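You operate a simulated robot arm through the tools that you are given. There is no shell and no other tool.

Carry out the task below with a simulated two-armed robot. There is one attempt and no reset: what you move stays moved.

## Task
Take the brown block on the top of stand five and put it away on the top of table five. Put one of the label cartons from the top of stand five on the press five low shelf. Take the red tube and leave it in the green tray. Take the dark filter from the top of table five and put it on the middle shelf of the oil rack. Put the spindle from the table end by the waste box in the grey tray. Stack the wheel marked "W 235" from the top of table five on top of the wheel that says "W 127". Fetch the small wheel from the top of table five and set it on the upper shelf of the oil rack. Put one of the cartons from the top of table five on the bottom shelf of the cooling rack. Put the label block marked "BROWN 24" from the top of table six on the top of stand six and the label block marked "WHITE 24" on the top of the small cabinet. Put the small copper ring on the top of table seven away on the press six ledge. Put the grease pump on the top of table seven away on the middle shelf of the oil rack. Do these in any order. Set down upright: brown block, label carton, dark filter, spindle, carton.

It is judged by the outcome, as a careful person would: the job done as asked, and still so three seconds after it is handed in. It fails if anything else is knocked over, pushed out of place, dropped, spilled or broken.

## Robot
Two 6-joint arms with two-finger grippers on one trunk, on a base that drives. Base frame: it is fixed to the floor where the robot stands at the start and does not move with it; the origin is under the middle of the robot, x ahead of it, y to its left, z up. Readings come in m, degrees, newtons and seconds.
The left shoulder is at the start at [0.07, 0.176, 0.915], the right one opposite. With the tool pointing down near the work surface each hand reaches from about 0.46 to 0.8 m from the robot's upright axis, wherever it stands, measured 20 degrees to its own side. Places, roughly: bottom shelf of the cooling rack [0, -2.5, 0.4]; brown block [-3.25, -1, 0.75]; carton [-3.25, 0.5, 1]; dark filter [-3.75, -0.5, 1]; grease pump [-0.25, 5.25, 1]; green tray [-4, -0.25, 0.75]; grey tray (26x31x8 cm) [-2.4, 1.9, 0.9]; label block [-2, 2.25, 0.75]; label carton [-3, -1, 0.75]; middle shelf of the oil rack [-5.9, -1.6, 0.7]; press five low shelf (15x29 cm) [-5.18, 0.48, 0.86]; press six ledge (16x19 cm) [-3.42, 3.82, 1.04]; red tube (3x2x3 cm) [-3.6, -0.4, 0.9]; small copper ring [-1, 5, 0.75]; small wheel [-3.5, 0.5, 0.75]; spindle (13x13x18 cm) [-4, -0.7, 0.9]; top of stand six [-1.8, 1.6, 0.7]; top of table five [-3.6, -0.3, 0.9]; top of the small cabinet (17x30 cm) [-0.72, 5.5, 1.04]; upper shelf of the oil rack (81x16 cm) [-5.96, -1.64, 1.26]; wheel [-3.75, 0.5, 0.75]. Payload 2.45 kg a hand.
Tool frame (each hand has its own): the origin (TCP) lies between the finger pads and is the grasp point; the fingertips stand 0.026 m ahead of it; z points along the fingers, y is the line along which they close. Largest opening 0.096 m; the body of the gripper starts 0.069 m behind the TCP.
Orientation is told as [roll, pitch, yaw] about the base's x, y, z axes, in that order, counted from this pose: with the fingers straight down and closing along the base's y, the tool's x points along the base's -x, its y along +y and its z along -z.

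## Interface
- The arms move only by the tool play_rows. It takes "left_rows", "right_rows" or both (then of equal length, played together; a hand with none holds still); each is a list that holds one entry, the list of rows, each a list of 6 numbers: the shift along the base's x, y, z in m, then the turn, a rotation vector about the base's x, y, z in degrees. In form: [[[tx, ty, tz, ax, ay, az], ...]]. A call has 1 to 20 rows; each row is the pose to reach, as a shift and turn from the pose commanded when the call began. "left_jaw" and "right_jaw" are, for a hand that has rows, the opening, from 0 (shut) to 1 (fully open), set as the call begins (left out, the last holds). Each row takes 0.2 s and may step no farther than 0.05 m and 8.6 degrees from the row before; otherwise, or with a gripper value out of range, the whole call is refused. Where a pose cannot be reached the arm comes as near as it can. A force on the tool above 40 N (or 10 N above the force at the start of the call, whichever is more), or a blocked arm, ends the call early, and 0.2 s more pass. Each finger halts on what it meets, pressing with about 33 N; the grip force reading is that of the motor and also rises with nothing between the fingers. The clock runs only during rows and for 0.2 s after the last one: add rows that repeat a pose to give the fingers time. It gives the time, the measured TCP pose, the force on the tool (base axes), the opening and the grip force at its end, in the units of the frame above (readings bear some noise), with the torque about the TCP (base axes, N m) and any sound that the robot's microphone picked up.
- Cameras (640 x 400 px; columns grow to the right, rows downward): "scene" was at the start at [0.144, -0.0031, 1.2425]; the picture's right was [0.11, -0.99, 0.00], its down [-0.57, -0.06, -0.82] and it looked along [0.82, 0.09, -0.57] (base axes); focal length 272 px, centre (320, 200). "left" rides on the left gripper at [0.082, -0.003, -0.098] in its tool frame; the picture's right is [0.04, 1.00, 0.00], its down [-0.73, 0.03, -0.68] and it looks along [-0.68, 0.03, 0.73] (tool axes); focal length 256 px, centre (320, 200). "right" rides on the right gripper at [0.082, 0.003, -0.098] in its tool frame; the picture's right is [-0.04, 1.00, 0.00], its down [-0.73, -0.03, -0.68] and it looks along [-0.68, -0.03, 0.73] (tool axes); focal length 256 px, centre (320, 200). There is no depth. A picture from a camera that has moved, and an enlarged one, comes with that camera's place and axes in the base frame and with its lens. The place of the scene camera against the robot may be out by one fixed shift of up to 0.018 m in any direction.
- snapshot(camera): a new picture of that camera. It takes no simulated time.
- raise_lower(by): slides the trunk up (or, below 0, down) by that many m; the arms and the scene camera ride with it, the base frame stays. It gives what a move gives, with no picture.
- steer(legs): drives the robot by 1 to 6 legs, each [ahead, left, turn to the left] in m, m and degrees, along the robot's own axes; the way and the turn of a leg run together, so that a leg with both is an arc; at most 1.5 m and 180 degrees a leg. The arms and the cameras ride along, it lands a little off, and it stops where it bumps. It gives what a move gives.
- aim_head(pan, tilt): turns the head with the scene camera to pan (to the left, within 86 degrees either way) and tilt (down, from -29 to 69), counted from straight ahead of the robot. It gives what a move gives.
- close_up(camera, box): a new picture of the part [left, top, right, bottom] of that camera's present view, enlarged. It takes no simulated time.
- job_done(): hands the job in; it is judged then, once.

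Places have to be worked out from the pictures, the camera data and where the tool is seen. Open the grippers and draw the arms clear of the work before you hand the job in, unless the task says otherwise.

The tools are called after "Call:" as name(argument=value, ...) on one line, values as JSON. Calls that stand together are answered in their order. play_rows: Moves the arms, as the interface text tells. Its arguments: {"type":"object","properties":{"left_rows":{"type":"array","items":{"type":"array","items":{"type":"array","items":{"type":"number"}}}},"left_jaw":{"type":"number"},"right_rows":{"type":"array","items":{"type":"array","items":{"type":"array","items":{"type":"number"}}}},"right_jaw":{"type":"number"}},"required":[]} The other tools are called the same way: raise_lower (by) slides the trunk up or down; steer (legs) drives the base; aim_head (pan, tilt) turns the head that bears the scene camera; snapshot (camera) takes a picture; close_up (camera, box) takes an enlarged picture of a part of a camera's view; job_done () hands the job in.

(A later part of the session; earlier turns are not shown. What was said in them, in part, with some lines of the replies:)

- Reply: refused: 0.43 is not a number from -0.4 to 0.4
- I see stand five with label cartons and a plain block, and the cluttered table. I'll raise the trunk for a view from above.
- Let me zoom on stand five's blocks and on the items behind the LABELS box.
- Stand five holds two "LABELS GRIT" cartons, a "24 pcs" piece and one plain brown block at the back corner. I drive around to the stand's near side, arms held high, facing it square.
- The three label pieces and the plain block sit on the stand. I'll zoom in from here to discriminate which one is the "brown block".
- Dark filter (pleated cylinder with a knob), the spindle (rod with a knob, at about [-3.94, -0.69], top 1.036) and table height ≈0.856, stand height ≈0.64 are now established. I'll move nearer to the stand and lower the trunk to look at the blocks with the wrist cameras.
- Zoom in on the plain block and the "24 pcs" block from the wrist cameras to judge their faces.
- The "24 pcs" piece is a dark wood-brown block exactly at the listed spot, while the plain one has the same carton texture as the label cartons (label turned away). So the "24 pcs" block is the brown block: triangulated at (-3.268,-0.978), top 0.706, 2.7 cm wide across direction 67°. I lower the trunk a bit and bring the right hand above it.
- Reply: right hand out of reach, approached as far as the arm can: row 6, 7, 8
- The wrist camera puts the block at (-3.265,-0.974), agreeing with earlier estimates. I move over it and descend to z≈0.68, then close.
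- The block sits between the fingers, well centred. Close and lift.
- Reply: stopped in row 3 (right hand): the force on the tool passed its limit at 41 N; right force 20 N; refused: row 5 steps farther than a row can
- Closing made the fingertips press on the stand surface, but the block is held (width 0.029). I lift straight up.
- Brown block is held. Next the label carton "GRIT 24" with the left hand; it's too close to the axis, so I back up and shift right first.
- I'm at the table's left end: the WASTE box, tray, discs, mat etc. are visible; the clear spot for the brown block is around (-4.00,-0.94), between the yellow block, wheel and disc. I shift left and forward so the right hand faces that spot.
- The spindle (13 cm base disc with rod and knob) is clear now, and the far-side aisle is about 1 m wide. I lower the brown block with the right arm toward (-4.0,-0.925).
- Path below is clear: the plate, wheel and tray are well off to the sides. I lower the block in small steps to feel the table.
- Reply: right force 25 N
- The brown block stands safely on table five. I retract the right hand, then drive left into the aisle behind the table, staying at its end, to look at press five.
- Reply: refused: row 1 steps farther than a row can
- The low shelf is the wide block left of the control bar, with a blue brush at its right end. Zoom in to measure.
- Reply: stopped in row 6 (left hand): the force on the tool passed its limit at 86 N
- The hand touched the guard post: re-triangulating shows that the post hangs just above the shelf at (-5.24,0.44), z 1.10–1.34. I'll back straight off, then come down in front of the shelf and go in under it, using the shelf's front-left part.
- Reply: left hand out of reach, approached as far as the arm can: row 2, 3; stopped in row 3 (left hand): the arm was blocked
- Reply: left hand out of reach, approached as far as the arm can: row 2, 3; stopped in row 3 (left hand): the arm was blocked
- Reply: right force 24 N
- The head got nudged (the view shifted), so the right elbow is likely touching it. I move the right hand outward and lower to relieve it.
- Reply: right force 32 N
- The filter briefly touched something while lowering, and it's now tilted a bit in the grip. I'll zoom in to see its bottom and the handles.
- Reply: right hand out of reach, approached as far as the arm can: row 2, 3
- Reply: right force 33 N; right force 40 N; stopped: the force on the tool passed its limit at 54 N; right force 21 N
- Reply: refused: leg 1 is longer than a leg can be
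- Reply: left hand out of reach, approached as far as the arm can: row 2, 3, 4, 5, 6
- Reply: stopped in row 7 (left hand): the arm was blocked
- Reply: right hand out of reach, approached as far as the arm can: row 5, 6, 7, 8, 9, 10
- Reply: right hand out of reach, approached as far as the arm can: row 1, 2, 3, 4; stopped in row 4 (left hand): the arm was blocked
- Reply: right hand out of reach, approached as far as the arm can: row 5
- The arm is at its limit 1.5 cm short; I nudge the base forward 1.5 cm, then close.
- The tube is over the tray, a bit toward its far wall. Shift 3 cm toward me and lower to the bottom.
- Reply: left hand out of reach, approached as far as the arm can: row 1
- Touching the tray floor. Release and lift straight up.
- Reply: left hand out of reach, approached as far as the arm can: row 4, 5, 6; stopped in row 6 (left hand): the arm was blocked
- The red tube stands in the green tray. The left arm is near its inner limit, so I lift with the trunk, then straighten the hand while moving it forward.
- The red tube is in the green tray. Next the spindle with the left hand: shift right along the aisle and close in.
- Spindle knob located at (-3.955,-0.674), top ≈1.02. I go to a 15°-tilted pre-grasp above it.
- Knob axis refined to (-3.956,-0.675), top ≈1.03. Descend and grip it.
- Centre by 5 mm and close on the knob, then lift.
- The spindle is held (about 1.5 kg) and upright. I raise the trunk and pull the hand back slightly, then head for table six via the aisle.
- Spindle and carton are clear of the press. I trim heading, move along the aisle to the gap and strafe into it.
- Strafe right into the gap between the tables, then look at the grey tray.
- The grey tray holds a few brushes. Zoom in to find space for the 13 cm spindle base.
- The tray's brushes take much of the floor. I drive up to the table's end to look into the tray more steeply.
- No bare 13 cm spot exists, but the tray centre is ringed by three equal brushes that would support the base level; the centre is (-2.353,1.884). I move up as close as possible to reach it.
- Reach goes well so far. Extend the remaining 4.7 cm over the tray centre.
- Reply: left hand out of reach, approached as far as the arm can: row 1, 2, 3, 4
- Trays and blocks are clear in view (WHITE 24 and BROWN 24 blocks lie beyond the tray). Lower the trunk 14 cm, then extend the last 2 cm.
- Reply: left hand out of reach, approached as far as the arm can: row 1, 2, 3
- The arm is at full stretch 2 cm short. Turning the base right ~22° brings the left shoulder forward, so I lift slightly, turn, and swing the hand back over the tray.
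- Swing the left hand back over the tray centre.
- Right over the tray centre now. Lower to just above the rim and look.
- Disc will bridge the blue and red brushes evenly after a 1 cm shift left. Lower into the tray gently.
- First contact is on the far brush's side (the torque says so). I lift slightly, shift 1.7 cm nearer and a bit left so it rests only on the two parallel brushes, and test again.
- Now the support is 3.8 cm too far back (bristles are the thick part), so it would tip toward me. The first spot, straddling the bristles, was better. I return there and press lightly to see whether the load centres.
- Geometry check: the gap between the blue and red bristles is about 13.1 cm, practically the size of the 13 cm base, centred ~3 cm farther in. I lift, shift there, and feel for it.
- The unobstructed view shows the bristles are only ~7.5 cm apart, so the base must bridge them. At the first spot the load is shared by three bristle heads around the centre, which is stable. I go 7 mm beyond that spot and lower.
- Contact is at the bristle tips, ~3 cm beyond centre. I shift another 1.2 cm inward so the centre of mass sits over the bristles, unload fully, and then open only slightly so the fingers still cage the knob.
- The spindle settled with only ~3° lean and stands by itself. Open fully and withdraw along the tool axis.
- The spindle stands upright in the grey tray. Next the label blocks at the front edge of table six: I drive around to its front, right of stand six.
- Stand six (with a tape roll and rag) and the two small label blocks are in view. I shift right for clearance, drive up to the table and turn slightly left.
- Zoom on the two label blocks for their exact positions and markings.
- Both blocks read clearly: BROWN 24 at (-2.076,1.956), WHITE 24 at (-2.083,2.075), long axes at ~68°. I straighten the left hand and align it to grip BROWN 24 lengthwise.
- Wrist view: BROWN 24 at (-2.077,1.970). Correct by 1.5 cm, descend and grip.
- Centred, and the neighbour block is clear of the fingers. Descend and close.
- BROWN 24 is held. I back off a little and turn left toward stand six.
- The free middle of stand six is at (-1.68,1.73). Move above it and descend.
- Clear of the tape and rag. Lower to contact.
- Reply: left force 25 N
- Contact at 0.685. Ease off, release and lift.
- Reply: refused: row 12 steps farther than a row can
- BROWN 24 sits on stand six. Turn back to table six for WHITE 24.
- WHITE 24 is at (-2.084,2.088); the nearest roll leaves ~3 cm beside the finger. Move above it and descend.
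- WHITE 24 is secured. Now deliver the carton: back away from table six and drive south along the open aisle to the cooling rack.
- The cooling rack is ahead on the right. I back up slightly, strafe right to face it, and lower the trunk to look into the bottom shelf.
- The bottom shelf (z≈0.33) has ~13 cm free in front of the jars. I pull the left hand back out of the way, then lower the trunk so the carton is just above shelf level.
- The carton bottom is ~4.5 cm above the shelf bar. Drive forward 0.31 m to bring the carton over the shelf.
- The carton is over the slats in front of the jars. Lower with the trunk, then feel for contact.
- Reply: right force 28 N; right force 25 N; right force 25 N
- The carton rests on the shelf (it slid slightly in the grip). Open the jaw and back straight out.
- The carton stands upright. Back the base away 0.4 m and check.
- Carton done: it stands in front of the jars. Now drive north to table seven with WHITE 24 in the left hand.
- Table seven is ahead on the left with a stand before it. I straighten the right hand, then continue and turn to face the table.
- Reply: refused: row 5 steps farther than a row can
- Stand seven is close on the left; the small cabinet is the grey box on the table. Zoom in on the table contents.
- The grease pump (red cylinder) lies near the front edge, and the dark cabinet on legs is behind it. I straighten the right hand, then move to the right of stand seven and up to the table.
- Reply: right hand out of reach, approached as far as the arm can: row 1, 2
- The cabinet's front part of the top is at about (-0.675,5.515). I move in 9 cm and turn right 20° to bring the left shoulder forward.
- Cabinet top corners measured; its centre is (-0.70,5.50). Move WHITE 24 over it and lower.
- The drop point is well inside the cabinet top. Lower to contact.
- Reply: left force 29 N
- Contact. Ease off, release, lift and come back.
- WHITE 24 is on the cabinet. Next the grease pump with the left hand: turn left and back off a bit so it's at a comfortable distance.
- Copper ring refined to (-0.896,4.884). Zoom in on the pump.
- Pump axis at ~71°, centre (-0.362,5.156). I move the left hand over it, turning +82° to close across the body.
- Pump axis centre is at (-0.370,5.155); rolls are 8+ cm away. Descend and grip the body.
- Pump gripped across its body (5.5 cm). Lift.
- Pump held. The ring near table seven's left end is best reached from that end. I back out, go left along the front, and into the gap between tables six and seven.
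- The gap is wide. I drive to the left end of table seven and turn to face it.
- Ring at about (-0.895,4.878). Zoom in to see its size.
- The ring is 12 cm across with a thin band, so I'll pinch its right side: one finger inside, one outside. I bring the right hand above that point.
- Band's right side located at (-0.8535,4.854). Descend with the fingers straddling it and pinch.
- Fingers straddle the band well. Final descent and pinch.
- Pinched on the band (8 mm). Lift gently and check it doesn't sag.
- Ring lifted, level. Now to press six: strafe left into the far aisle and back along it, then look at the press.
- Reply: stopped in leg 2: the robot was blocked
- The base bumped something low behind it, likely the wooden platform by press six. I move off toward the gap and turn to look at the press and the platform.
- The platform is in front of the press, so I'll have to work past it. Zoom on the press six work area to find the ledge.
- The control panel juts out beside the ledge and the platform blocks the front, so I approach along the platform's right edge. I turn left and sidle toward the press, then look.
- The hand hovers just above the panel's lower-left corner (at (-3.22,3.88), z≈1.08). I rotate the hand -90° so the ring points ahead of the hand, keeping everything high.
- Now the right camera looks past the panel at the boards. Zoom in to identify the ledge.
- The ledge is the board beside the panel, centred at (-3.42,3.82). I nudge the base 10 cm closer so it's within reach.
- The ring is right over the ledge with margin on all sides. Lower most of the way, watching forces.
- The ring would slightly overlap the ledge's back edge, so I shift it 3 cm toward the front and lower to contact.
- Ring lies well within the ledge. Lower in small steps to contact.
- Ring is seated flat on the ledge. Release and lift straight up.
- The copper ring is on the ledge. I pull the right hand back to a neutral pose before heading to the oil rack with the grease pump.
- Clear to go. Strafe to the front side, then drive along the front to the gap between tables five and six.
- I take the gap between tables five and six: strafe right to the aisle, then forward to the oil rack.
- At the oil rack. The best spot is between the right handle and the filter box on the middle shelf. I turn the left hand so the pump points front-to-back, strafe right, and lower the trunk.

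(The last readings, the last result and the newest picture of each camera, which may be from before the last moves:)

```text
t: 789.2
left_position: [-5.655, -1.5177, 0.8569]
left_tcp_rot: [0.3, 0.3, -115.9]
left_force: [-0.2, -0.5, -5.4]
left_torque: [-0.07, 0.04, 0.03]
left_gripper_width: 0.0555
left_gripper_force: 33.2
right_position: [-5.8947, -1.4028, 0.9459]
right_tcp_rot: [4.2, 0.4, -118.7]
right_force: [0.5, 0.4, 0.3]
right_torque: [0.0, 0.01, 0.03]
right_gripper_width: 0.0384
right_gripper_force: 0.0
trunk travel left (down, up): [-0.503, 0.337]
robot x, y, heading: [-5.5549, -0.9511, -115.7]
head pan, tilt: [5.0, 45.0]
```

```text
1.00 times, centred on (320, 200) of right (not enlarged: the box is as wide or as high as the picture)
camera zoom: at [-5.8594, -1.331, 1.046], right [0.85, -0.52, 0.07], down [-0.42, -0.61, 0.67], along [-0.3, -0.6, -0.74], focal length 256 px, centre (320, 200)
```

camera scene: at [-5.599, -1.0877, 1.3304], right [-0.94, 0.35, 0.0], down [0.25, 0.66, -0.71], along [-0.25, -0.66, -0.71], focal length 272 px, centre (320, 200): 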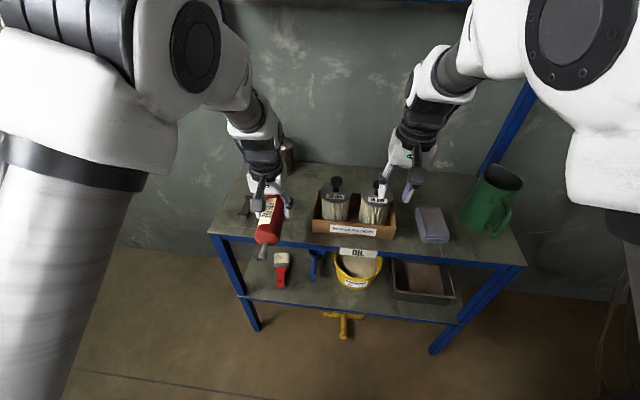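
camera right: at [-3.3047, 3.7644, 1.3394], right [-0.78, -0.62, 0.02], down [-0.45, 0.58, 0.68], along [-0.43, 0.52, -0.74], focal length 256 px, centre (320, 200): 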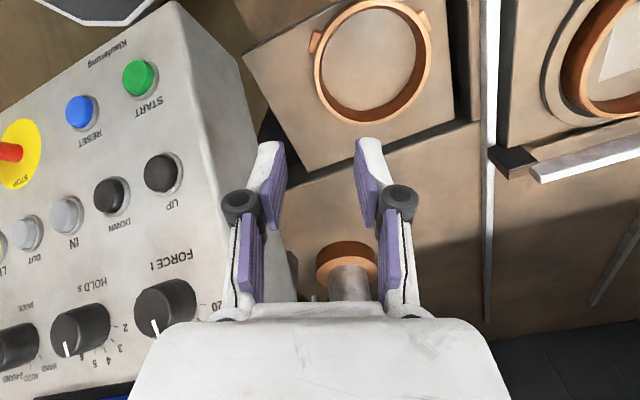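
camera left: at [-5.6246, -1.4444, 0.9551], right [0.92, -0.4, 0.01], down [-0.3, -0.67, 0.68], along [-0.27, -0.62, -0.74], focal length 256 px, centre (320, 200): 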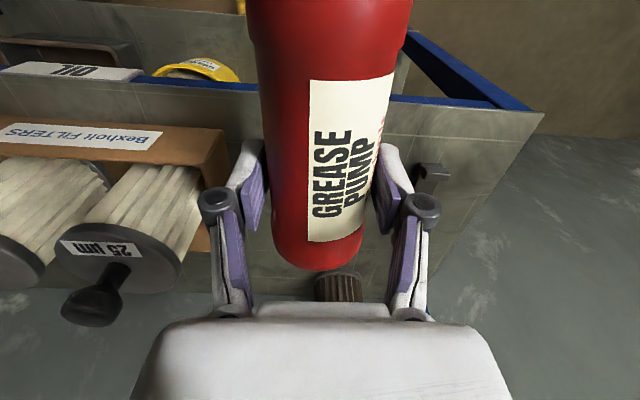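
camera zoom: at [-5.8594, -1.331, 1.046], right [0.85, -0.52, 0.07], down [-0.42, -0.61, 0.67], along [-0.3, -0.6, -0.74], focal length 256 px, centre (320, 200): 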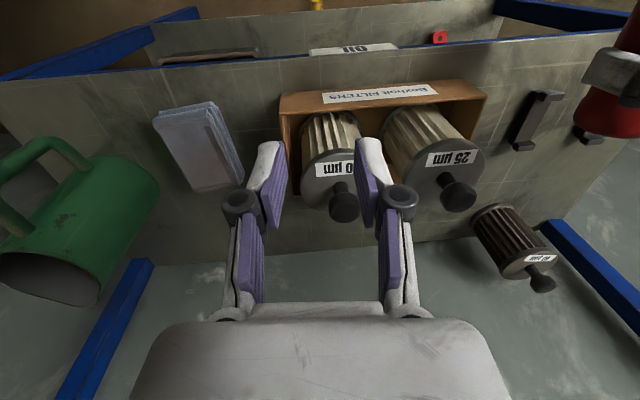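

The gap is too narrow for fingers. The widest free strip is in front of the two handles (~9.5 cm deep), so I'll lay the pump parallel to the front edge there, centred near (-5.594,-1.610). First back the hand out and turn it.

Call:
play_rows(left_rows=[[[0.03, 0.012, 0.01, 0, 0, 0], [0.065, 0.022, 0.02, 0, 0, 0], [0.1, 0.033, 0.03, 0, 0, 0], [0.1287, 0.0431, 0.03, 0, 0, 8], [0.1287, 0.0431, 0.03, 0, 0, 16], [0.1287, 0.0431, 0.03, 0, 0, 24], [0.1287, 0.0431, 0.03, 0, 0, 32], [0.1287, 0.0431, 0.03, 0, 0, 40], [0.1287, 0.0431, 0.03, 0, 0, 48], [0.1287, 0.0431, 0.03, 0, 0, 56], [0.1287, 0.0431, 0.03, 0, 0, 64], [0.1287, 0.0431, 0.03, 0, 0, 72], [0.1287, 0.0431, 0.03, 0, 0, 80], [0.1287, 0.0431, 0.03, 0, 0, 88], [0.1287, 0.0431, 0.03, 0, 0, 89.5]]])

Call:
snapshot(camera="scene")

Call:
close_up(camera="scene", box=[180, 130, 420, 290])

```text
t: 792.4
left_position: [-5.5279, -1.4755, 0.8891]
left_tcp_rot: [0.5, 0.2, -26.3]
left_force: [-0.8, -1.5, -4.1]
left_torque: [-0.05, -0.07, 0.01]
left_gripper_width: 0.0557
left_gripper_force: 32.7
right_position: [-5.8948, -1.4035, 0.947]
right_tcp_rot: [4.2, 0.3, -118.8]
right_force: [0.8, 0.6, 1.0]
right_torque: [0.0, -0.01, 0.0]
right_gripper_width: 0.0382
right_gripper_force: 0.1
trunk travel left (down, up): [-0.503, 0.337]
robot x, y, heading: [-5.5536, -0.9544, -115.7]
head pan, tilt: [5.0, 45.0]
```

```text
taken
camera scene: at [-5.5988, -1.0876, 1.3304], right [-0.94, 0.35, 0.0], down [0.25, 0.66, -0.71], along [-0.25, -0.66, -0.71], focal length 272 px, centre (320, 200)
```

scene: 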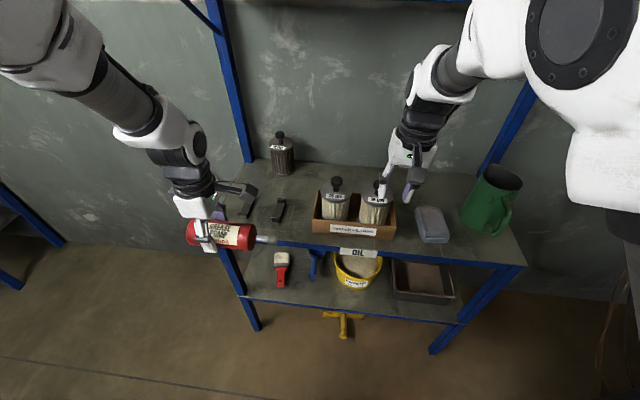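

```text
2.50 times, centred on (300, 210) of scene
camera zoom: at [-5.5988, -1.0876, 1.3304], right [-0.94, 0.35, 0.0], down [0.25, 0.66, -0.71], along [-0.25, -0.66, -0.71], focal length 679 px, centre (370, 175)
```

zoom: 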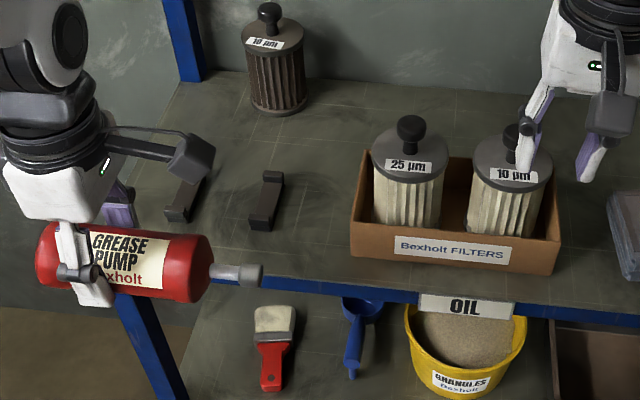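

A better place: between the right handle and the filter box with the pump pointing inward. That needs the hand turned another 90°; I test whether the wrist can do it here.

Call:
play_rows(left_rows=[[[0, 0, 0, 0, 0, 8], [0, 0, 0, 0, 0, 16], [0, 0, 0, 0, 0, 24], [0, 0, 0, 0, 0, 32], [0, 0, 0, 0, 0, 40], [0, 0, 0, 0, 0, 48], [0, 0, 0, 0, 0, 56], [0, 0, 0, 0, 0, 64], [0, 0, 0, 0, 0, 72], [0, 0, 0, 0, 0, 80], [0, 0, 0, 0, 0, 88], [0, 0, 0, 0, 0, 90]]])

Call:
close_up(camera="scene", box=[180, 130, 420, 290])

```text
t: 795.0
left_position: [-5.5499, -1.4595, 0.8827]
left_tcp_rot: [0.5, 0.2, 63.5]
left_force: [0.6, -0.1, -3.7]
left_torque: [0.08, -0.02, 0.01]
left_gripper_width: 0.0558
left_gripper_force: 33.1
left hand out of reach, approached as far as the arm can: row 11, 12
right_position: [-5.8952, -1.4041, 0.9463]
right_tcp_rot: [4.3, 0.3, -118.8]
right_force: [0.1, 0.2, -0.2]
right_torque: [-0.04, -0.02, 0.03]
right_gripper_width: 0.0383
right_gripper_force: 0.0
trunk travel left (down, up): [-0.503, 0.337]
robot x, y, heading: [-5.5553, -0.9539, -115.6]
head pan, tilt: [5.0, 45.0]
```

```text
2.50 times, centred on (300, 210) of scene
camera zoom: at [-5.5985, -1.0877, 1.3304], right [-0.94, 0.35, 0.0], down [0.25, 0.66, -0.71], along [-0.25, -0.66, -0.71], focal length 679 px, centre (370, 175)
```

zoom: 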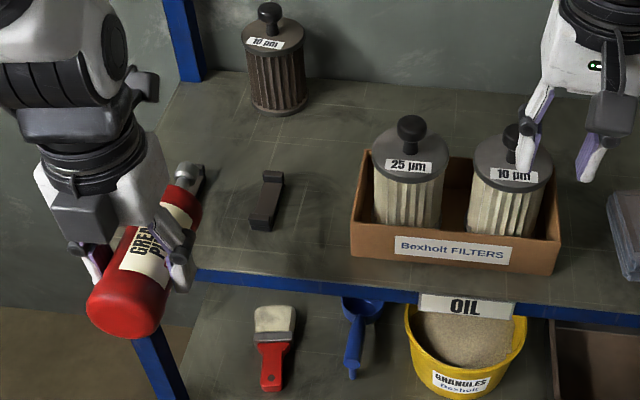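

The wrist can do it; the handle now points inward. I move over the gap between the right handle and the box, staying just above.

Call:
play_rows(left_rows=[[[-0.03, -0.022, 0.01, 0, 0, 0], [-0.06, -0.044, 0.015, 0, 0, 0], [-0.09, -0.066, 0.015, 0, 0, 0], [-0.12, -0.088, 0.015, 0, 0, 0], [-0.15, -0.11, 0.015, 0, 0, 0], [-0.16, -0.118, 0.015, 0, 0, 0], [-0.16, -0.118, 0.015, 0, 0, 0]]])

Call:
close_up(camera="scene", box=[180, 110, 420, 270])

Call:
snapshot(camera="left")

Call:
snapshot(camera="right")

```text
t: 796.6
left_position: [-5.6761, -1.5421, 0.8839]
left_tcp_rot: [3.1, 1.6, 60.7]
left_force: [0.4, 0.7, -4.2]
left_torque: [0.11, -0.11, -0.01]
left_gripper_width: 0.0553
left_gripper_force: 33.0
left hand out of reach, approached as far as the arm can: row 2, 3, 4, 5, 6, 7
right_position: [-5.8963, -1.4036, 0.947]
right_tcp_rot: [4.1, 0.3, -118.7]
right_force: [-0.5, 0.6, -0.6]
right_torque: [0.02, 0.0, 0.0]
right_gripper_width: 0.0383
right_gripper_force: 0.1
trunk travel left (down, up): [-0.503, 0.337]
robot x, y, heading: [-5.5536, -0.9517, -115.4]
head pan, tilt: [5.0, 45.0]
```

```text
2.50 times, centred on (300, 190) of scene
camera zoom: at [-5.5991, -1.0874, 1.3304], right [-0.94, 0.35, 0.0], down [0.25, 0.66, -0.71], along [-0.25, -0.66, -0.71], focal length 679 px, centre (370, 225)
```

zoom: 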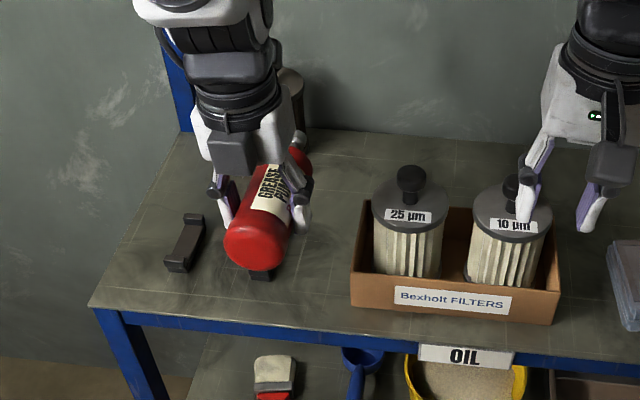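

```text
taken
camera left: at [-5.7084, -1.6157, 0.9839], right [-0.89, 0.45, 0.06], down [0.37, 0.65, 0.66], along [0.26, 0.61, -0.75], focal length 256 px, centre (320, 200)
```

left: 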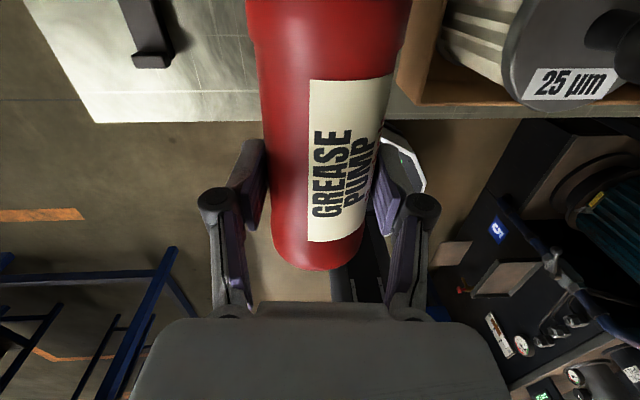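

```text
taken
camera right: at [-5.8595, -1.3308, 1.046], right [0.85, -0.52, 0.07], down [-0.42, -0.61, 0.67], along [-0.3, -0.6, -0.74], focal length 256 px, centre (320, 200)
```

right: 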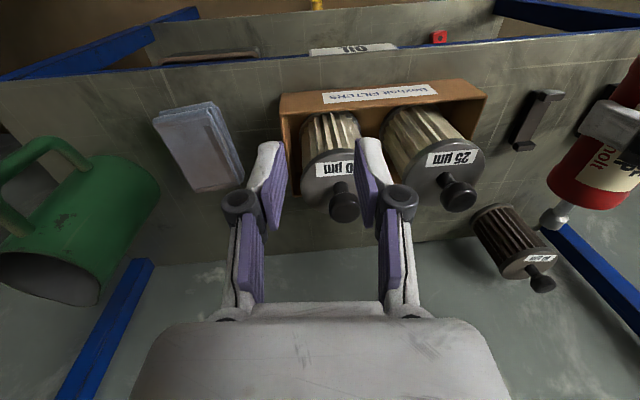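

The arm is at its limit in this posture; I use the base for the last 6 cm forward.

Call:
steer(legs=[[0.06, -0.02, 0]])

Call:
close_up(camera="scene", box=[180, 110, 420, 270])

Call:
snapshot(camera="left")

```text
t: 797.6
left_position: [-5.7204, -1.5894, 0.8829]
left_tcp_rot: [3.2, 1.5, 60.7]
left_force: [-0.3, -0.6, -4.4]
left_torque: [0.12, -0.07, -0.05]
left_gripper_width: 0.0553
left_gripper_force: 33.0
right_position: [-5.9391, -1.4494, 0.9451]
right_tcp_rot: [4.1, 0.4, -118.7]
right_force: [-0.3, -1.4, -0.5]
right_torque: [-0.01, -0.02, -0.02]
right_gripper_width: 0.0387
right_gripper_force: 0.0
trunk travel left (down, up): [-0.503, 0.337]
robot x, y, heading: [-5.595, -0.9989, -115.6]
head pan, tilt: [5.0, 45.0]
```

```text
2.50 times, centred on (300, 190) of scene
camera zoom: at [-5.6437, -1.1336, 1.3303], right [-0.94, 0.35, 0.0], down [0.25, 0.66, -0.71], along [-0.25, -0.66, -0.71], focal length 679 px, centre (370, 225)
```

zoom: 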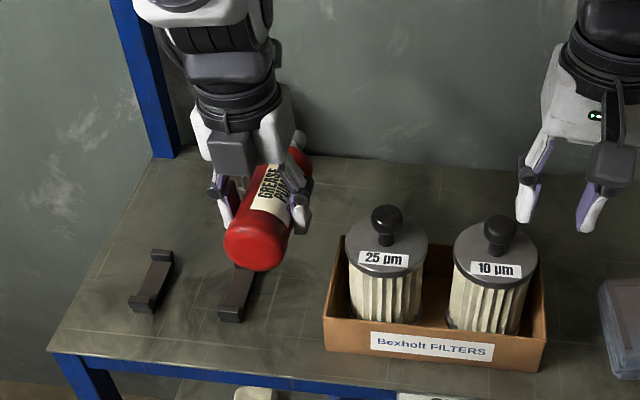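

```text
taken
camera left: at [-5.7523, -1.6615, 0.9832], right [-0.89, 0.45, 0.06], down [0.37, 0.65, 0.66], along [0.26, 0.61, -0.75], focal length 256 px, centre (320, 200)
```

left: 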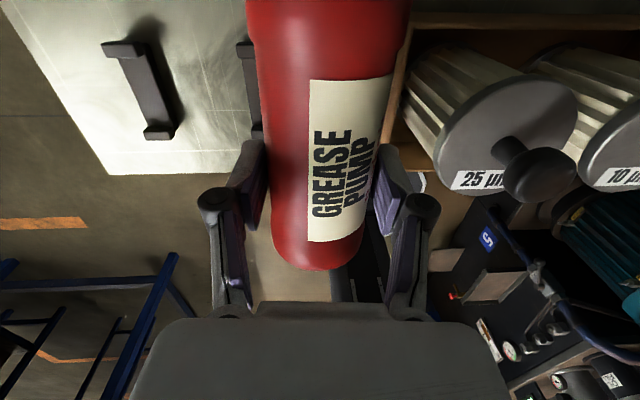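

The left camera confirms ~10.7 cm between handle and box; the pump is 1 cm off centre. Shift 1 cm right and lower with the trunk.

Call:
steer(legs=[[0, -0.01, 0]])

Call:
raise_lower(by=-0.08)

Call:
snapshot(camera="left")

Call:
close_up(camera="scene", box=[180, 110, 420, 270])

```text
t: 798.3
left_position: [-5.7276, -1.5842, 0.8837]
left_tcp_rot: [3.2, 1.5, 60.8]
left_force: [0.3, -0.4, -4.6]
left_torque: [0.07, -0.07, 0.02]
left_gripper_width: 0.0556
left_gripper_force: 32.9
right_position: [-5.9474, -1.4449, 0.9461]
right_tcp_rot: [4.2, 0.4, -118.8]
right_force: [-0.3, 0.0, 0.5]
right_torque: [0.0, -0.01, 0.0]
right_gripper_width: 0.0383
right_gripper_force: 0.0
trunk travel left (down, up): [-0.503, 0.337]
robot x, y, heading: [-5.6117, -0.9925, -115.8]
head pan, tilt: [5.0, 45.0]
```

```text
t: 799.5
left_position: [-5.726, -1.5826, 0.8044]
left_tcp_rot: [3.2, 1.7, 60.8]
left_force: [0.0, -1.1, -4.2]
left_torque: [0.08, -0.06, 0.01]
left_gripper_width: 0.0555
left_gripper_force: 33.1
right_position: [-5.9473, -1.4449, 0.8708]
right_tcp_rot: [4.2, 0.0, -118.9]
right_force: [2.2, -4.1, 29.2]
right_torque: [-0.73, -0.85, -0.1]
right_gripper_width: 0.0501
right_gripper_force: 7.5
trunk travel left (down, up): [-0.423, 0.417]
robot x, y, heading: [-5.6043, -0.9909, -115.4]
head pan, tilt: [5.0, 45.0]
```

```text
taken
camera left: at [-5.7585, -1.6554, 0.9055], right [-0.89, 0.45, 0.06], down [0.37, 0.65, 0.66], along [0.26, 0.61, -0.75], focal length 256 px, centre (320, 200)
```

left: 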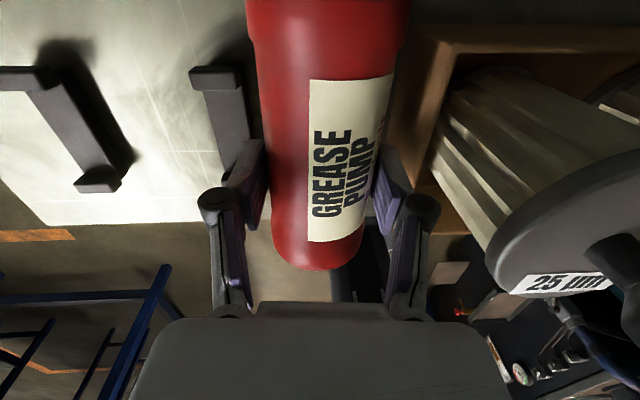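

```text
2.50 times, centred on (300, 190) of scene
camera zoom: at [-5.6494, -1.1267, 1.2511], right [-0.94, 0.35, 0.0], down [0.25, 0.66, -0.71], along [-0.25, -0.66, -0.71], focal length 679 px, centre (370, 225)
```

zoom: 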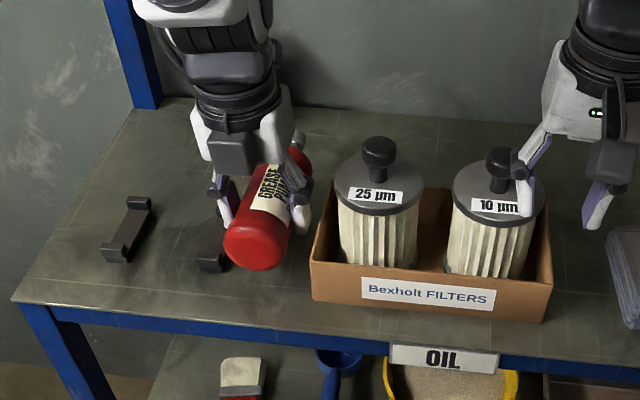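

The right hand is pressing on the white filter in the box! Raise the right hand immediately.

Call:
play_rows(right_rows=[[[0, 0, 0.03, 0, 0, 0], [0, 0, 0.07, 0, 0, 0], [0, 0, 0.11, 0, 0, 0], [0, 0, 0.15, 0, 0, 0]]])

Call:
close_up(camera="scene", box=[180, 110, 420, 270])

Call:
snapshot(camera="right")

```text
t: 800.5
left_position: [-5.7267, -1.5837, 0.805]
left_tcp_rot: [3.1, 1.6, 60.8]
left_force: [0.8, -0.2, -3.7]
left_torque: [0.04, -0.04, 0.0]
left_gripper_width: 0.0554
left_gripper_force: 33.0
right_position: [-5.9478, -1.4419, 1.0186]
right_tcp_rot: [4.2, 0.2, -118.9]
right_force: [-0.6, -1.5, 1.1]
right_torque: [0.0, 0.01, 0.0]
right_gripper_width: 0.0384
right_gripper_force: 0.0
trunk travel left (down, up): [-0.423, 0.417]
robot x, y, heading: [-5.6056, -0.9949, -115.6]
head pan, tilt: [5.0, 45.0]
```

```text
2.50 times, centred on (300, 190) of scene
camera zoom: at [-5.6509, -1.1275, 1.2504], right [-0.94, 0.35, 0.0], down [0.25, 0.66, -0.71], along [-0.25, -0.66, -0.71], focal length 679 px, centre (370, 225)
```

zoom: 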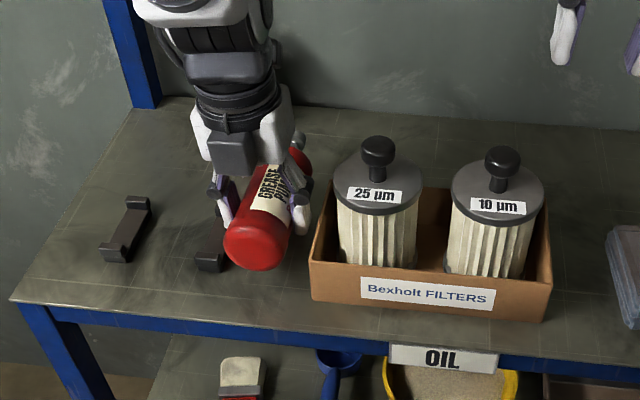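

```text
taken
camera right: at [-5.911, -1.3694, 1.1185], right [0.85, -0.52, 0.07], down [-0.42, -0.61, 0.67], along [-0.3, -0.6, -0.74], focal length 256 px, centre (320, 200)
```

right: 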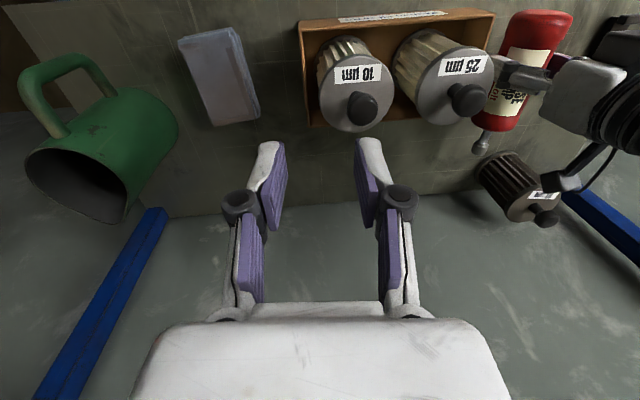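

The filters and box look undisturbed. Continue lowering the pump, with the right hand now well clear.

Call:
raise_lower(by=-0.025)

Call:
raise_lower(by=-0.008)

Call:
snapshot(camera="left")

```text
t: 801.2
left_position: [-5.7278, -1.5832, 0.7808]
left_tcp_rot: [3.2, 1.7, 60.8]
left_force: [0.3, -0.5, 5.3]
left_torque: [-0.53, 0.34, 0.02]
left_gripper_width: 0.0554
left_gripper_force: 32.7
right_position: [-5.9476, -1.4418, 0.993]
right_tcp_rot: [4.3, 0.3, -118.8]
right_force: [0.0, -0.4, -0.1]
right_torque: [-0.03, -0.03, 0.0]
right_gripper_width: 0.0385
right_gripper_force: 0.2
trunk travel left (down, up): [-0.398, 0.442]
robot x, y, heading: [-5.6043, -0.9951, -115.6]
head pan, tilt: [5.0, 45.0]
```

```text
t: 801.8
left_position: [-5.7269, -1.5826, 0.7725]
left_tcp_rot: [3.1, 1.7, 60.8]
left_force: [2.6, -0.5, 14.8]
left_torque: [0.25, -0.31, -0.04]
left_gripper_width: 0.0553
left_gripper_force: 32.5
right_position: [-5.9478, -1.441, 0.986]
right_tcp_rot: [4.3, 0.2, -118.6]
right_force: [1.1, 0.1, -0.4]
right_torque: [0.02, 0.02, 0.02]
right_gripper_width: 0.0384
right_gripper_force: 0.0
trunk travel left (down, up): [-0.39, 0.45]
robot x, y, heading: [-5.6074, -0.9924, -115.7]
head pan, tilt: [5.0, 45.0]
```

```text
taken
camera left: at [-5.759, -1.6551, 0.8719], right [-0.89, 0.45, 0.06], down [0.37, 0.65, 0.66], along [0.26, 0.61, -0.75], focal length 256 px, centre (320, 200)
```

left: 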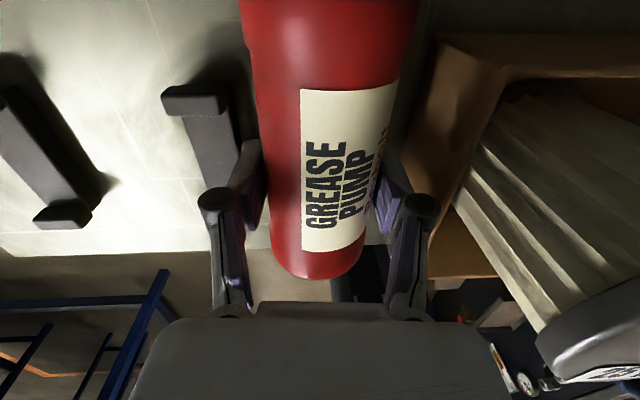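

Pump rests on the shelf. Open modestly and raise the hand straight up with the trunk.

Call:
play_rows(left_rows=[[[0, 0, 0, 0, 0, 0], [0, 0, 0, 0, 0, 0], [0, 0, 0, 0, 0, 0]]], left_jaw=0.7)

Call:
snapshot(camera="left")

Call:
raise_lower(by=0.05)

Call:
raise_lower(by=0.1)

Call:
snapshot(camera="left")

Call:
snapshot(camera="scene")

```text
t: 802.6
left_position: [-5.7287, -1.5822, 0.7704]
left_tcp_rot: [3.2, 1.4, 60.9]
left_force: [-2.7, 0.8, -0.8]
left_torque: [0.02, 0.07, 0.03]
left_gripper_width: 0.0662
left_gripper_force: 0.0
right_position: [-5.9475, -1.4426, 0.9851]
right_tcp_rot: [4.3, 0.2, -118.7]
right_force: [0.2, -0.3, 0.2]
right_torque: [0.01, -0.02, 0.03]
right_gripper_width: 0.0383
right_gripper_force: 0.0
trunk travel left (down, up): [-0.39, 0.45]
robot x, y, heading: [-5.6078, -0.991, -115.5]
head pan, tilt: [5.0, 45.0]
```

```text
taken
camera left: at [-5.76, -1.6561, 0.8709], right [-0.89, 0.45, 0.06], down [0.37, 0.65, 0.66], along [0.26, 0.61, -0.75], focal length 256 px, centre (320, 200)
```

left: 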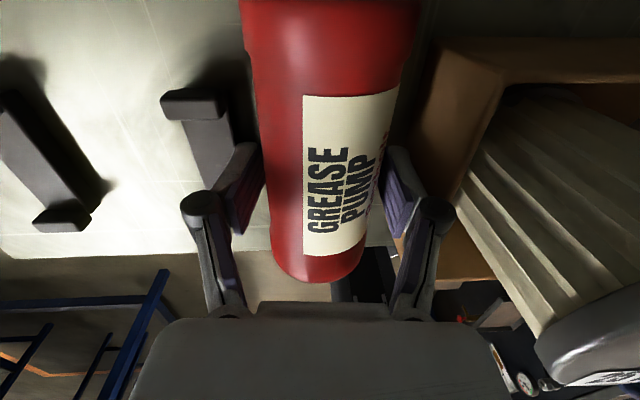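

```text
t: 803.5
left_position: [-5.7279, -1.5831, 0.8214]
left_tcp_rot: [3.2, 1.6, 60.8]
left_force: [-0.5, -0.2, 0.6]
left_torque: [0.01, 0.02, 0.01]
left_gripper_width: 0.0671
left_gripper_force: 0.1
right_position: [-5.9476, -1.4435, 1.0356]
right_tcp_rot: [4.3, 0.3, -118.8]
right_force: [0.8, 0.1, 0.1]
right_torque: [0.01, 0.02, 0.0]
right_gripper_width: 0.0386
right_gripper_force: 0.1
trunk travel left (down, up): [-0.44, 0.4]
robot x, y, heading: [-5.6055, -0.9927, -115.5]
head pan, tilt: [5.0, 45.0]
```

```text
t: 804.8
left_position: [-5.7269, -1.5837, 0.9212]
left_tcp_rot: [3.1, 1.4, 60.8]
left_force: [0.3, -0.5, 0.0]
left_torque: [-0.01, 0.01, -0.02]
left_gripper_width: 0.0673
left_gripper_force: 0.2
right_position: [-5.9475, -1.4426, 1.1346]
right_tcp_rot: [4.4, 0.3, -118.9]
right_force: [0.3, 0.0, 0.8]
right_torque: [0.0, 0.02, -0.03]
right_gripper_width: 0.0384
right_gripper_force: 0.1
trunk travel left (down, up): [-0.54, 0.3]
robot x, y, heading: [-5.6048, -0.9938, -115.6]
head pan, tilt: [5.0, 45.0]
```

```text
taken
camera left: at [-5.7599, -1.6564, 1.0208], right [-0.89, 0.45, 0.06], down [0.37, 0.65, 0.66], along [0.26, 0.61, -0.75], focal length 256 px, centre (320, 200)
```

left: 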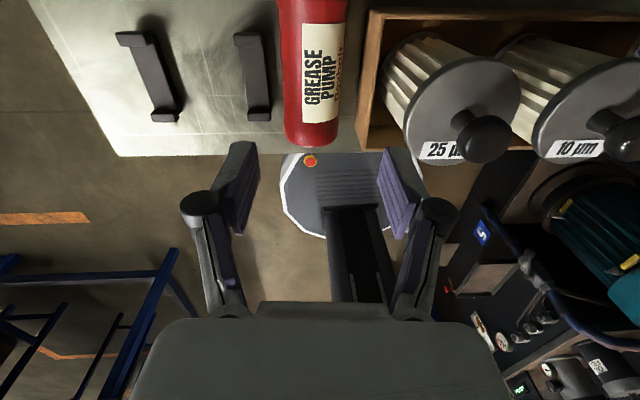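

```text
taken
camera scene: at [-5.6512, -1.1281, 1.3674], right [-0.94, 0.35, 0.0], down [0.25, 0.66, -0.71], along [-0.25, -0.66, -0.71], focal length 272 px, centre (320, 200)
```

scene: 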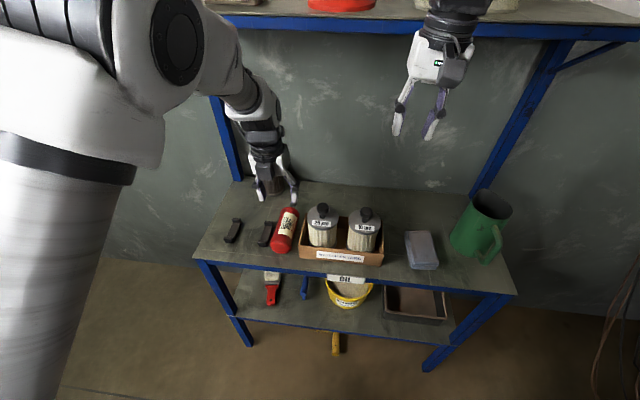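

The grease pump rests securely between the handle and the box. Back the base away, then inspect the rack one last time.

Call:
steer(legs=[[-0.45, 0, 0]])

Call:
raise_lower(by=0.25)

Call:
aim_head(pan=0, tilt=30)

Call:
close_up(camera="scene", box=[200, 80, 480, 280])

Call:
snapshot(camera="scene")

```text
t: 807.5
left_position: [-5.5425, -1.2024, 0.9235]
left_tcp_rot: [3.1, 1.7, 60.4]
left_force: [0.3, 0.6, 1.2]
left_torque: [-0.03, 0.02, -0.01]
left_gripper_width: 0.0671
left_gripper_force: 0.1
right_position: [-5.7618, -1.0583, 1.1375]
right_tcp_rot: [4.4, 0.2, -119.0]
right_force: [0.5, 0.7, 0.5]
right_torque: [0.0, -0.02, -0.01]
right_gripper_width: 0.0383
right_gripper_force: 0.0
trunk travel left (down, up): [-0.54, 0.3]
robot x, y, heading: [-5.4203, -0.6131, -115.9]
head pan, tilt: [5.0, 45.0]
stopped in leg 1: the robot was blocked; the commanded pose is now the measured one
```

```text
t: 810.1
left_position: [-5.5448, -1.2018, 1.1723]
left_tcp_rot: [3.1, 1.6, 60.4]
left_force: [0.5, -0.4, -0.2]
left_torque: [0.01, -0.01, 0.0]
left_gripper_width: 0.0671
left_gripper_force: 0.1
right_position: [-5.7652, -1.0592, 1.3852]
right_tcp_rot: [4.3, 0.3, -119.2]
right_force: [-0.3, -0.4, 0.2]
right_torque: [0.0, 0.02, -0.02]
right_gripper_width: 0.0385
right_gripper_force: 0.1
trunk travel left (down, up): [-0.79, 0.05]
robot x, y, heading: [-5.4152, -0.6117, -115.9]
head pan, tilt: [5.0, 45.0]
```

```text
t: 810.9
left_position: [-5.5459, -1.2026, 1.1718]
left_tcp_rot: [3.0, 1.6, 60.4]
left_force: [0.0, -0.3, 0.0]
left_torque: [-0.02, 0.0, -0.01]
left_gripper_width: 0.0675
left_gripper_force: 0.2
right_position: [-5.7644, -1.0589, 1.3853]
right_tcp_rot: [4.3, 0.3, -119.1]
right_force: [-0.4, 0.8, 0.8]
right_torque: [-0.02, -0.01, 0.02]
right_gripper_width: 0.0384
right_gripper_force: 0.1
trunk travel left (down, up): [-0.79, 0.05]
robot x, y, heading: [-5.4165, -0.6097, -116.1]
head pan, tilt: [0.0, 30.0]
```

```text
2.00 times, centred on (340, 180) of scene
camera zoom: at [-5.4756, -0.752, 1.64], right [-0.9, 0.44, 0.0], down [0.22, 0.45, -0.87], along [-0.38, -0.78, -0.5], focal length 543 px, centre (280, 240)
```

zoom: 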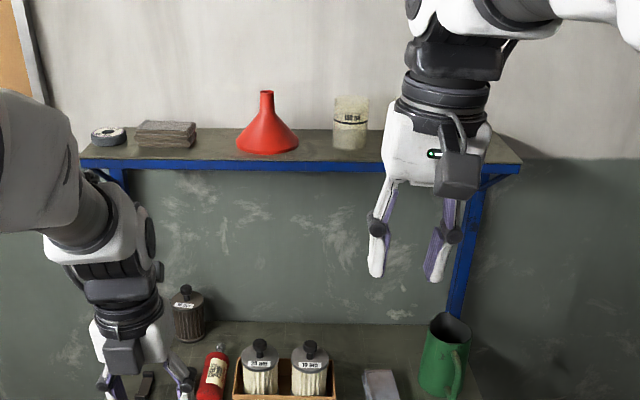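

```text
taken
camera scene: at [-5.4756, -0.752, 1.64], right [-0.9, 0.44, 0.0], down [0.22, 0.45, -0.87], along [-0.38, -0.78, -0.5], focal length 272 px, centre (320, 200)
```

scene: 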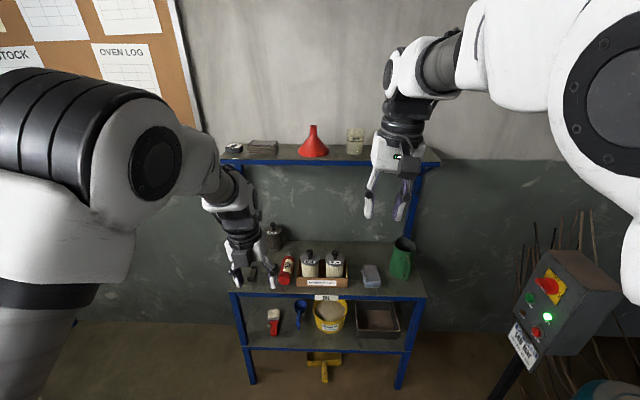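

The rack is in order. The base bumped something behind (the blue cabinet), so I move off and turn to check that nothing there was disturbed.

Call:
steer(legs=[[0.08, 0, 0], [0, 0.45, 0], [0, 0, 150]])

Call:
aim_head(pan=20, tilt=30)

Call:
snapshot(camera="scene")

Call:
aim_head(pan=-20, tilt=30)

Call:
snapshot(camera="scene")

```text
t: 820.4
left_position: [-4.6551, -0.4321, 1.1702]
left_tcp_rot: [3.1, 1.6, -149.6]
left_force: [0.1, 0.3, -1.0]
left_torque: [0.0, 0.01, -0.01]
left_gripper_width: 0.0673
left_gripper_force: 0.0
right_position: [-4.5357, -0.6654, 1.3856]
right_tcp_rot: [4.3, 0.2, 30.8]
right_force: [-0.1, 0.6, 0.2]
right_torque: [0.01, 0.0, 0.0]
right_gripper_width: 0.0383
right_gripper_force: 0.0
trunk travel left (down, up): [-0.79, 0.05]
robot x, y, heading: [-5.0588, -0.8765, 34.1]
head pan, tilt: [0.0, 30.0]
```

```text
t: 821.2
left_position: [-4.6559, -0.431, 1.1713]
left_tcp_rot: [3.0, 1.6, -149.8]
left_force: [-0.3, 0.3, 0.5]
left_torque: [0.01, 0.03, 0.03]
left_gripper_width: 0.0672
left_gripper_force: 0.0
right_position: [-4.5368, -0.6643, 1.3859]
right_tcp_rot: [4.2, 0.3, 30.9]
right_force: [0.4, -0.3, -0.8]
right_torque: [-0.01, -0.02, 0.02]
right_gripper_width: 0.0385
right_gripper_force: 0.0
trunk travel left (down, up): [-0.79, 0.05]
robot x, y, heading: [-5.0629, -0.8784, 34.0]
head pan, tilt: [20.0, 30.0]
```

```text
taken
camera scene: at [-4.9569, -0.7903, 1.6401], right [0.81, -0.59, 0.0], down [-0.29, -0.4, -0.87], along [0.51, 0.7, -0.5], focal length 272 px, centre (320, 200)
```

scene: 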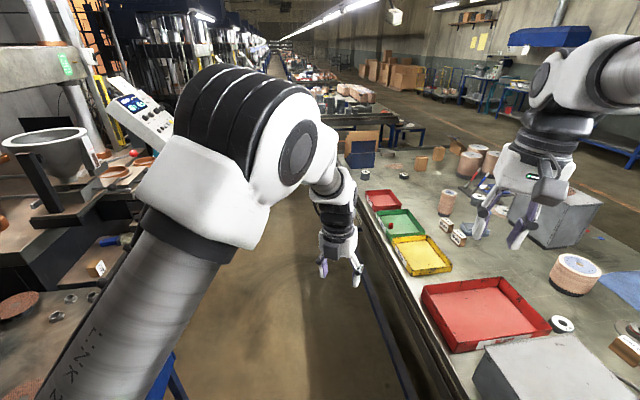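

```text
t: 822.3
left_position: [-4.6553, -0.4324, 1.1716]
left_tcp_rot: [3.1, 1.6, -149.7]
left_force: [0.0, 0.4, 0.5]
left_torque: [-0.04, 0.03, 0.0]
left_gripper_width: 0.0671
left_gripper_force: 0.1
right_position: [-4.5379, -0.6651, 1.3861]
right_tcp_rot: [4.3, 0.3, 30.8]
right_force: [-0.5, -0.5, -0.2]
right_torque: [0.02, 0.0, 0.0]
right_gripper_width: 0.0384
right_gripper_force: 0.0
trunk travel left (down, up): [-0.79, 0.05]
robot x, y, heading: [-5.0556, -0.8799, 34.2]
head pan, tilt: [-20.0, 30.0]
```

```text
taken
camera scene: at [-4.9224, -0.8416, 1.6401], right [0.24, -0.97, 0.0], down [-0.49, -0.12, -0.87], along [0.84, 0.21, -0.5], focal length 272 px, centre (320, 200)
```

scene: 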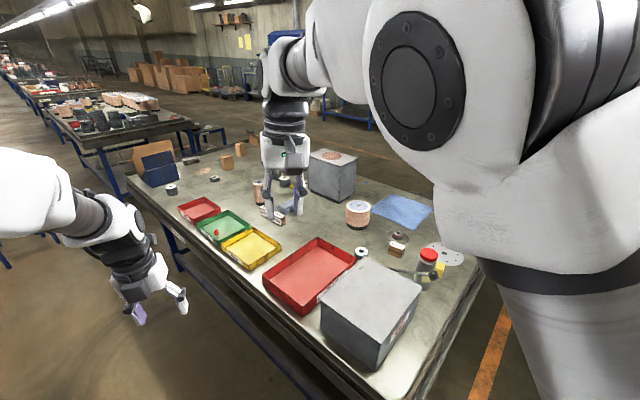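

The table and press-five shelf look right. Look directly at the cabinet on the left.

Call:
aim_head(pan=75, tilt=30)

Call:
snapshot(camera="scene")

Call:
steer(legs=[[0, 0, 60]])

Call:
aim_head(pan=-10, tilt=30)

Call:
snapshot(camera="scene")

```text
t: 824.0
left_position: [-4.6542, -0.4316, 1.1717]
left_tcp_rot: [3.1, 1.7, -149.7]
left_force: [-0.4, -0.1, 0.0]
left_torque: [-0.02, 0.01, 0.0]
left_gripper_width: 0.0672
left_gripper_force: 0.0
right_position: [-4.5373, -0.6646, 1.3858]
right_tcp_rot: [4.3, 0.3, 30.7]
right_force: [-0.1, -0.3, 0.6]
right_torque: [0.02, -0.03, 0.0]
right_gripper_width: 0.0385
right_gripper_force: 0.2
trunk travel left (down, up): [-0.79, 0.05]
robot x, y, heading: [-5.0572, -0.8815, 34.2]
head pan, tilt: [75.0, 30.0]
```

```text
taken
camera scene: at [-5.0395, -0.7779, 1.6401], right [0.95, 0.32, 0.0], down [0.16, -0.47, -0.87], along [-0.28, 0.82, -0.5], focal length 272 px, centre (320, 200)
```

scene: 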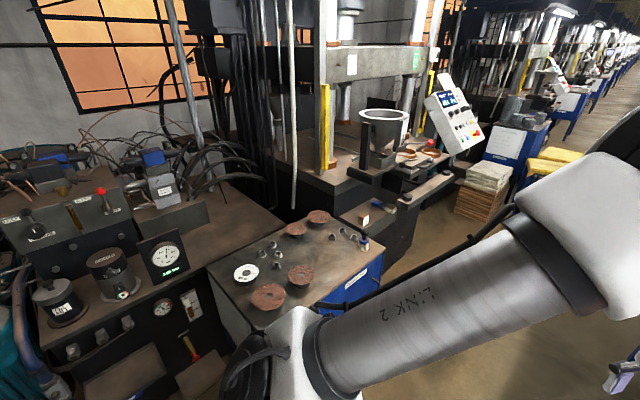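

```text
t: 827.0
left_position: [-5.2286, -0.3016, 1.1716]
left_tcp_rot: [3.1, 1.6, -91.1]
left_force: [0.8, -0.5, 0.0]
left_torque: [0.0, 0.02, -0.01]
left_gripper_width: 0.0673
left_gripper_force: 0.0
right_position: [-4.9691, -0.3223, 1.3859]
right_tcp_rot: [4.3, 0.3, 89.4]
right_force: [-0.1, -0.8, 0.2]
right_torque: [0.02, 0.02, 0.03]
right_gripper_width: 0.0383
right_gripper_force: 0.0
trunk travel left (down, up): [-0.79, 0.05]
robot x, y, heading: [-5.0594, -0.879, 92.9]
head pan, tilt: [75.0, 30.0]
```

```text
t: 828.5
left_position: [-5.2299, -0.3025, 1.1709]
left_tcp_rot: [3.1, 1.6, -91.1]
left_force: [-0.1, -0.6, -0.1]
left_torque: [0.03, 0.03, -0.03]
left_gripper_width: 0.0671
left_gripper_force: 0.0
right_position: [-4.969, -0.3222, 1.3853]
right_tcp_rot: [4.2, 0.3, 89.4]
right_force: [0.2, -0.1, -0.1]
right_torque: [-0.02, -0.02, -0.07]
right_gripper_width: 0.0383
right_gripper_force: 0.0
trunk travel left (down, up): [-0.79, 0.05]
robot x, y, heading: [-5.0544, -0.8807, 92.6]
head pan, tilt: [-10.0, 30.0]
```

```text
taken
camera scene: at [-5.0426, -0.7516, 1.6401], right [0.99, -0.13, 0.0], down [-0.06, -0.5, -0.87], along [0.11, 0.86, -0.5], focal length 272 px, centre (320, 200)
```

scene: 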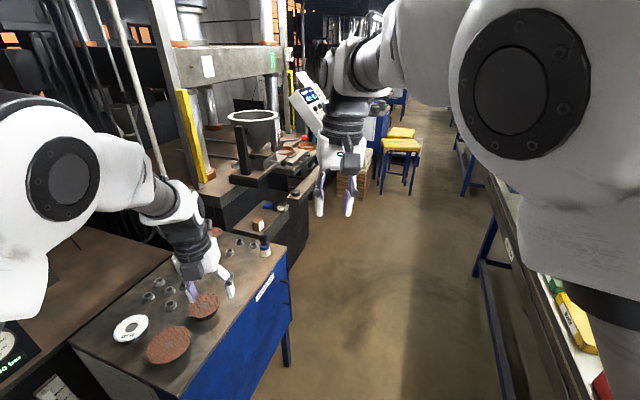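

Everything on the cabinet is in place, and the label carton stands on the press shelf. I turn into the open aisle, open both grippers fully, and hand in.

Call:
steer(legs=[[-0.1, 0, 0], [0, 0, -35]])

Call:
play_rows(left_rows=[[[0, 0, 0.01, 0, 0, 0], [0, 0, 0.01, 0, 0, 0], [0, 0, 0.01, 0, 0, 0]]], right_rows=[[[0, 0, 0.01, 0, 0, 0], [0, 0, 0.01, 0, 0, 0], [0, 0, 0.01, 0, 0, 0]]], left_jaw=1.0, right_jaw=1.0)

Call:
aim_head(pan=-15, tilt=30)

Call:
snapshot(camera="scene")

```text
t: 831.4
left_position: [-4.8653, -0.4049, 1.1707]
left_tcp_rot: [3.1, 1.6, -125.9]
left_force: [0.0, 0.7, -0.3]
left_torque: [0.01, -0.03, -0.03]
left_gripper_width: 0.0671
left_gripper_force: 0.1
right_position: [-4.6643, -0.571, 1.3854]
right_tcp_rot: [4.2, 0.3, 54.7]
right_force: [-0.4, 0.6, -0.2]
right_torque: [-0.01, -0.02, -0.05]
right_gripper_width: 0.0385
right_gripper_force: 0.1
trunk travel left (down, up): [-0.79, 0.05]
robot x, y, heading: [-5.0536, -0.9773, 57.7]
head pan, tilt: [-10.0, 30.0]
```

```text
t: 832.2
left_position: [-4.8648, -0.4061, 1.1802]
left_tcp_rot: [3.2, 1.7, -126.0]
left_force: [0.6, 0.3, -1.1]
left_torque: [0.0, 0.0, 0.01]
left_gripper_width: 0.0961
left_gripper_force: 0.0
right_position: [-4.663, -0.5706, 1.3965]
right_tcp_rot: [4.3, 0.3, 54.7]
right_force: [1.2, 0.7, 0.4]
right_torque: [-0.03, 0.0, 0.01]
right_gripper_width: 0.096
right_gripper_force: 0.0
trunk travel left (down, up): [-0.79, 0.05]
robot x, y, heading: [-5.0531, -0.9768, 57.9]
head pan, tilt: [-10.0, 30.0]
```

```text
t: 832.8
left_position: [-4.8656, -0.4071, 1.1813]
left_tcp_rot: [3.2, 1.7, -126.0]
left_force: [0.4, 0.1, 0.0]
left_torque: [0.01, -0.03, 0.02]
left_gripper_width: 0.0959
left_gripper_force: 0.0
right_position: [-4.6626, -0.5715, 1.3956]
right_tcp_rot: [4.3, 0.3, 54.7]
right_force: [-0.7, -0.1, 0.6]
right_torque: [0.01, 0.01, 0.0]
right_gripper_width: 0.0961
right_gripper_force: 0.0
trunk travel left (down, up): [-0.79, 0.05]
robot x, y, heading: [-5.0557, -0.9789, 57.9]
head pan, tilt: [-15.0, 30.0]
```

```text
taken
camera scene: at [-4.9541, -0.887, 1.64], right [0.68, -0.73, 0.0], down [-0.37, -0.34, -0.87], along [0.63, 0.59, -0.5], focal length 272 px, centre (320, 200)
```

scene: 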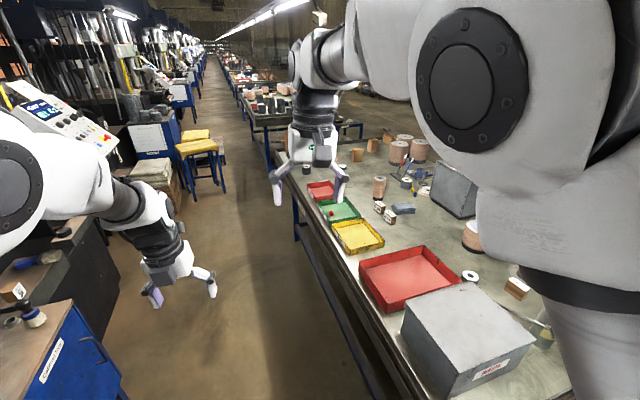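

All twelve items have been delivered, both grippers are empty and open, and the arms are clear in the aisle. I hand the job in.

Call:
job_done()

```text
The job is handed in.
```

I moved all twelve items and handed the job in with both grippers open and the arms clear. I don't have a verdict back yet.

| Item | Where it is now |
|---|---|
| Brown block (the one marked "24 pcs") | Top of table five, standing |
| Label carton (GRIT 24) | Press five low shelf, upright |
| Red tube | Green tray |
| Dark filter | Oil rack middle shelf, upright |
| Spindle | Grey tray, upright with about a 3° lean |
| Wheel W 235 | On top of W 127 |
| Small wheel (the one marked "LOT A") | Oil rack upper shelf, left end |
| Carton | Cooling rack bottom shelf, upright |
| BROWN 24 | Top of stand six |
| WHITE 24 | Top of the small cabinet |
| Copper ring | Press six ledge |
| Grease pump | Oil rack middle shelf, lying down |

**Judgement calls:**
- **Brown block:** stand five had two candidates. I took the wood-brown "24 pcs" piece because it matched the listed position. The plain one looked like a label carton with its label turned away.
- **Small wheel:** LOT A is slightly wider than the W wheels, but it was the only wheel at the listed position.
- **Spindle:** the grey tray had no bare space for its 13 cm base, so it stands on the three brushes already in the tray.

**Unplanned contacts:** I saw nothing knocked over or out of place afterwards.
- **Press five:** the left arm struck the press guard post (86 N), and later an arm link leaned on the press hard enough to tilt the robot slightly.
- **LABELS box:** the hand brushed it while I picked up the red tube.
- **White filter on the oil rack:** the right hand pressed on its lid at about 29 N until I lifted it off.
- **Base bumps:** the base touched the wooden platform by press six and, most likely, the blue cabinet by press five. I looked over the cabinet closely afterwards, but not the platform.
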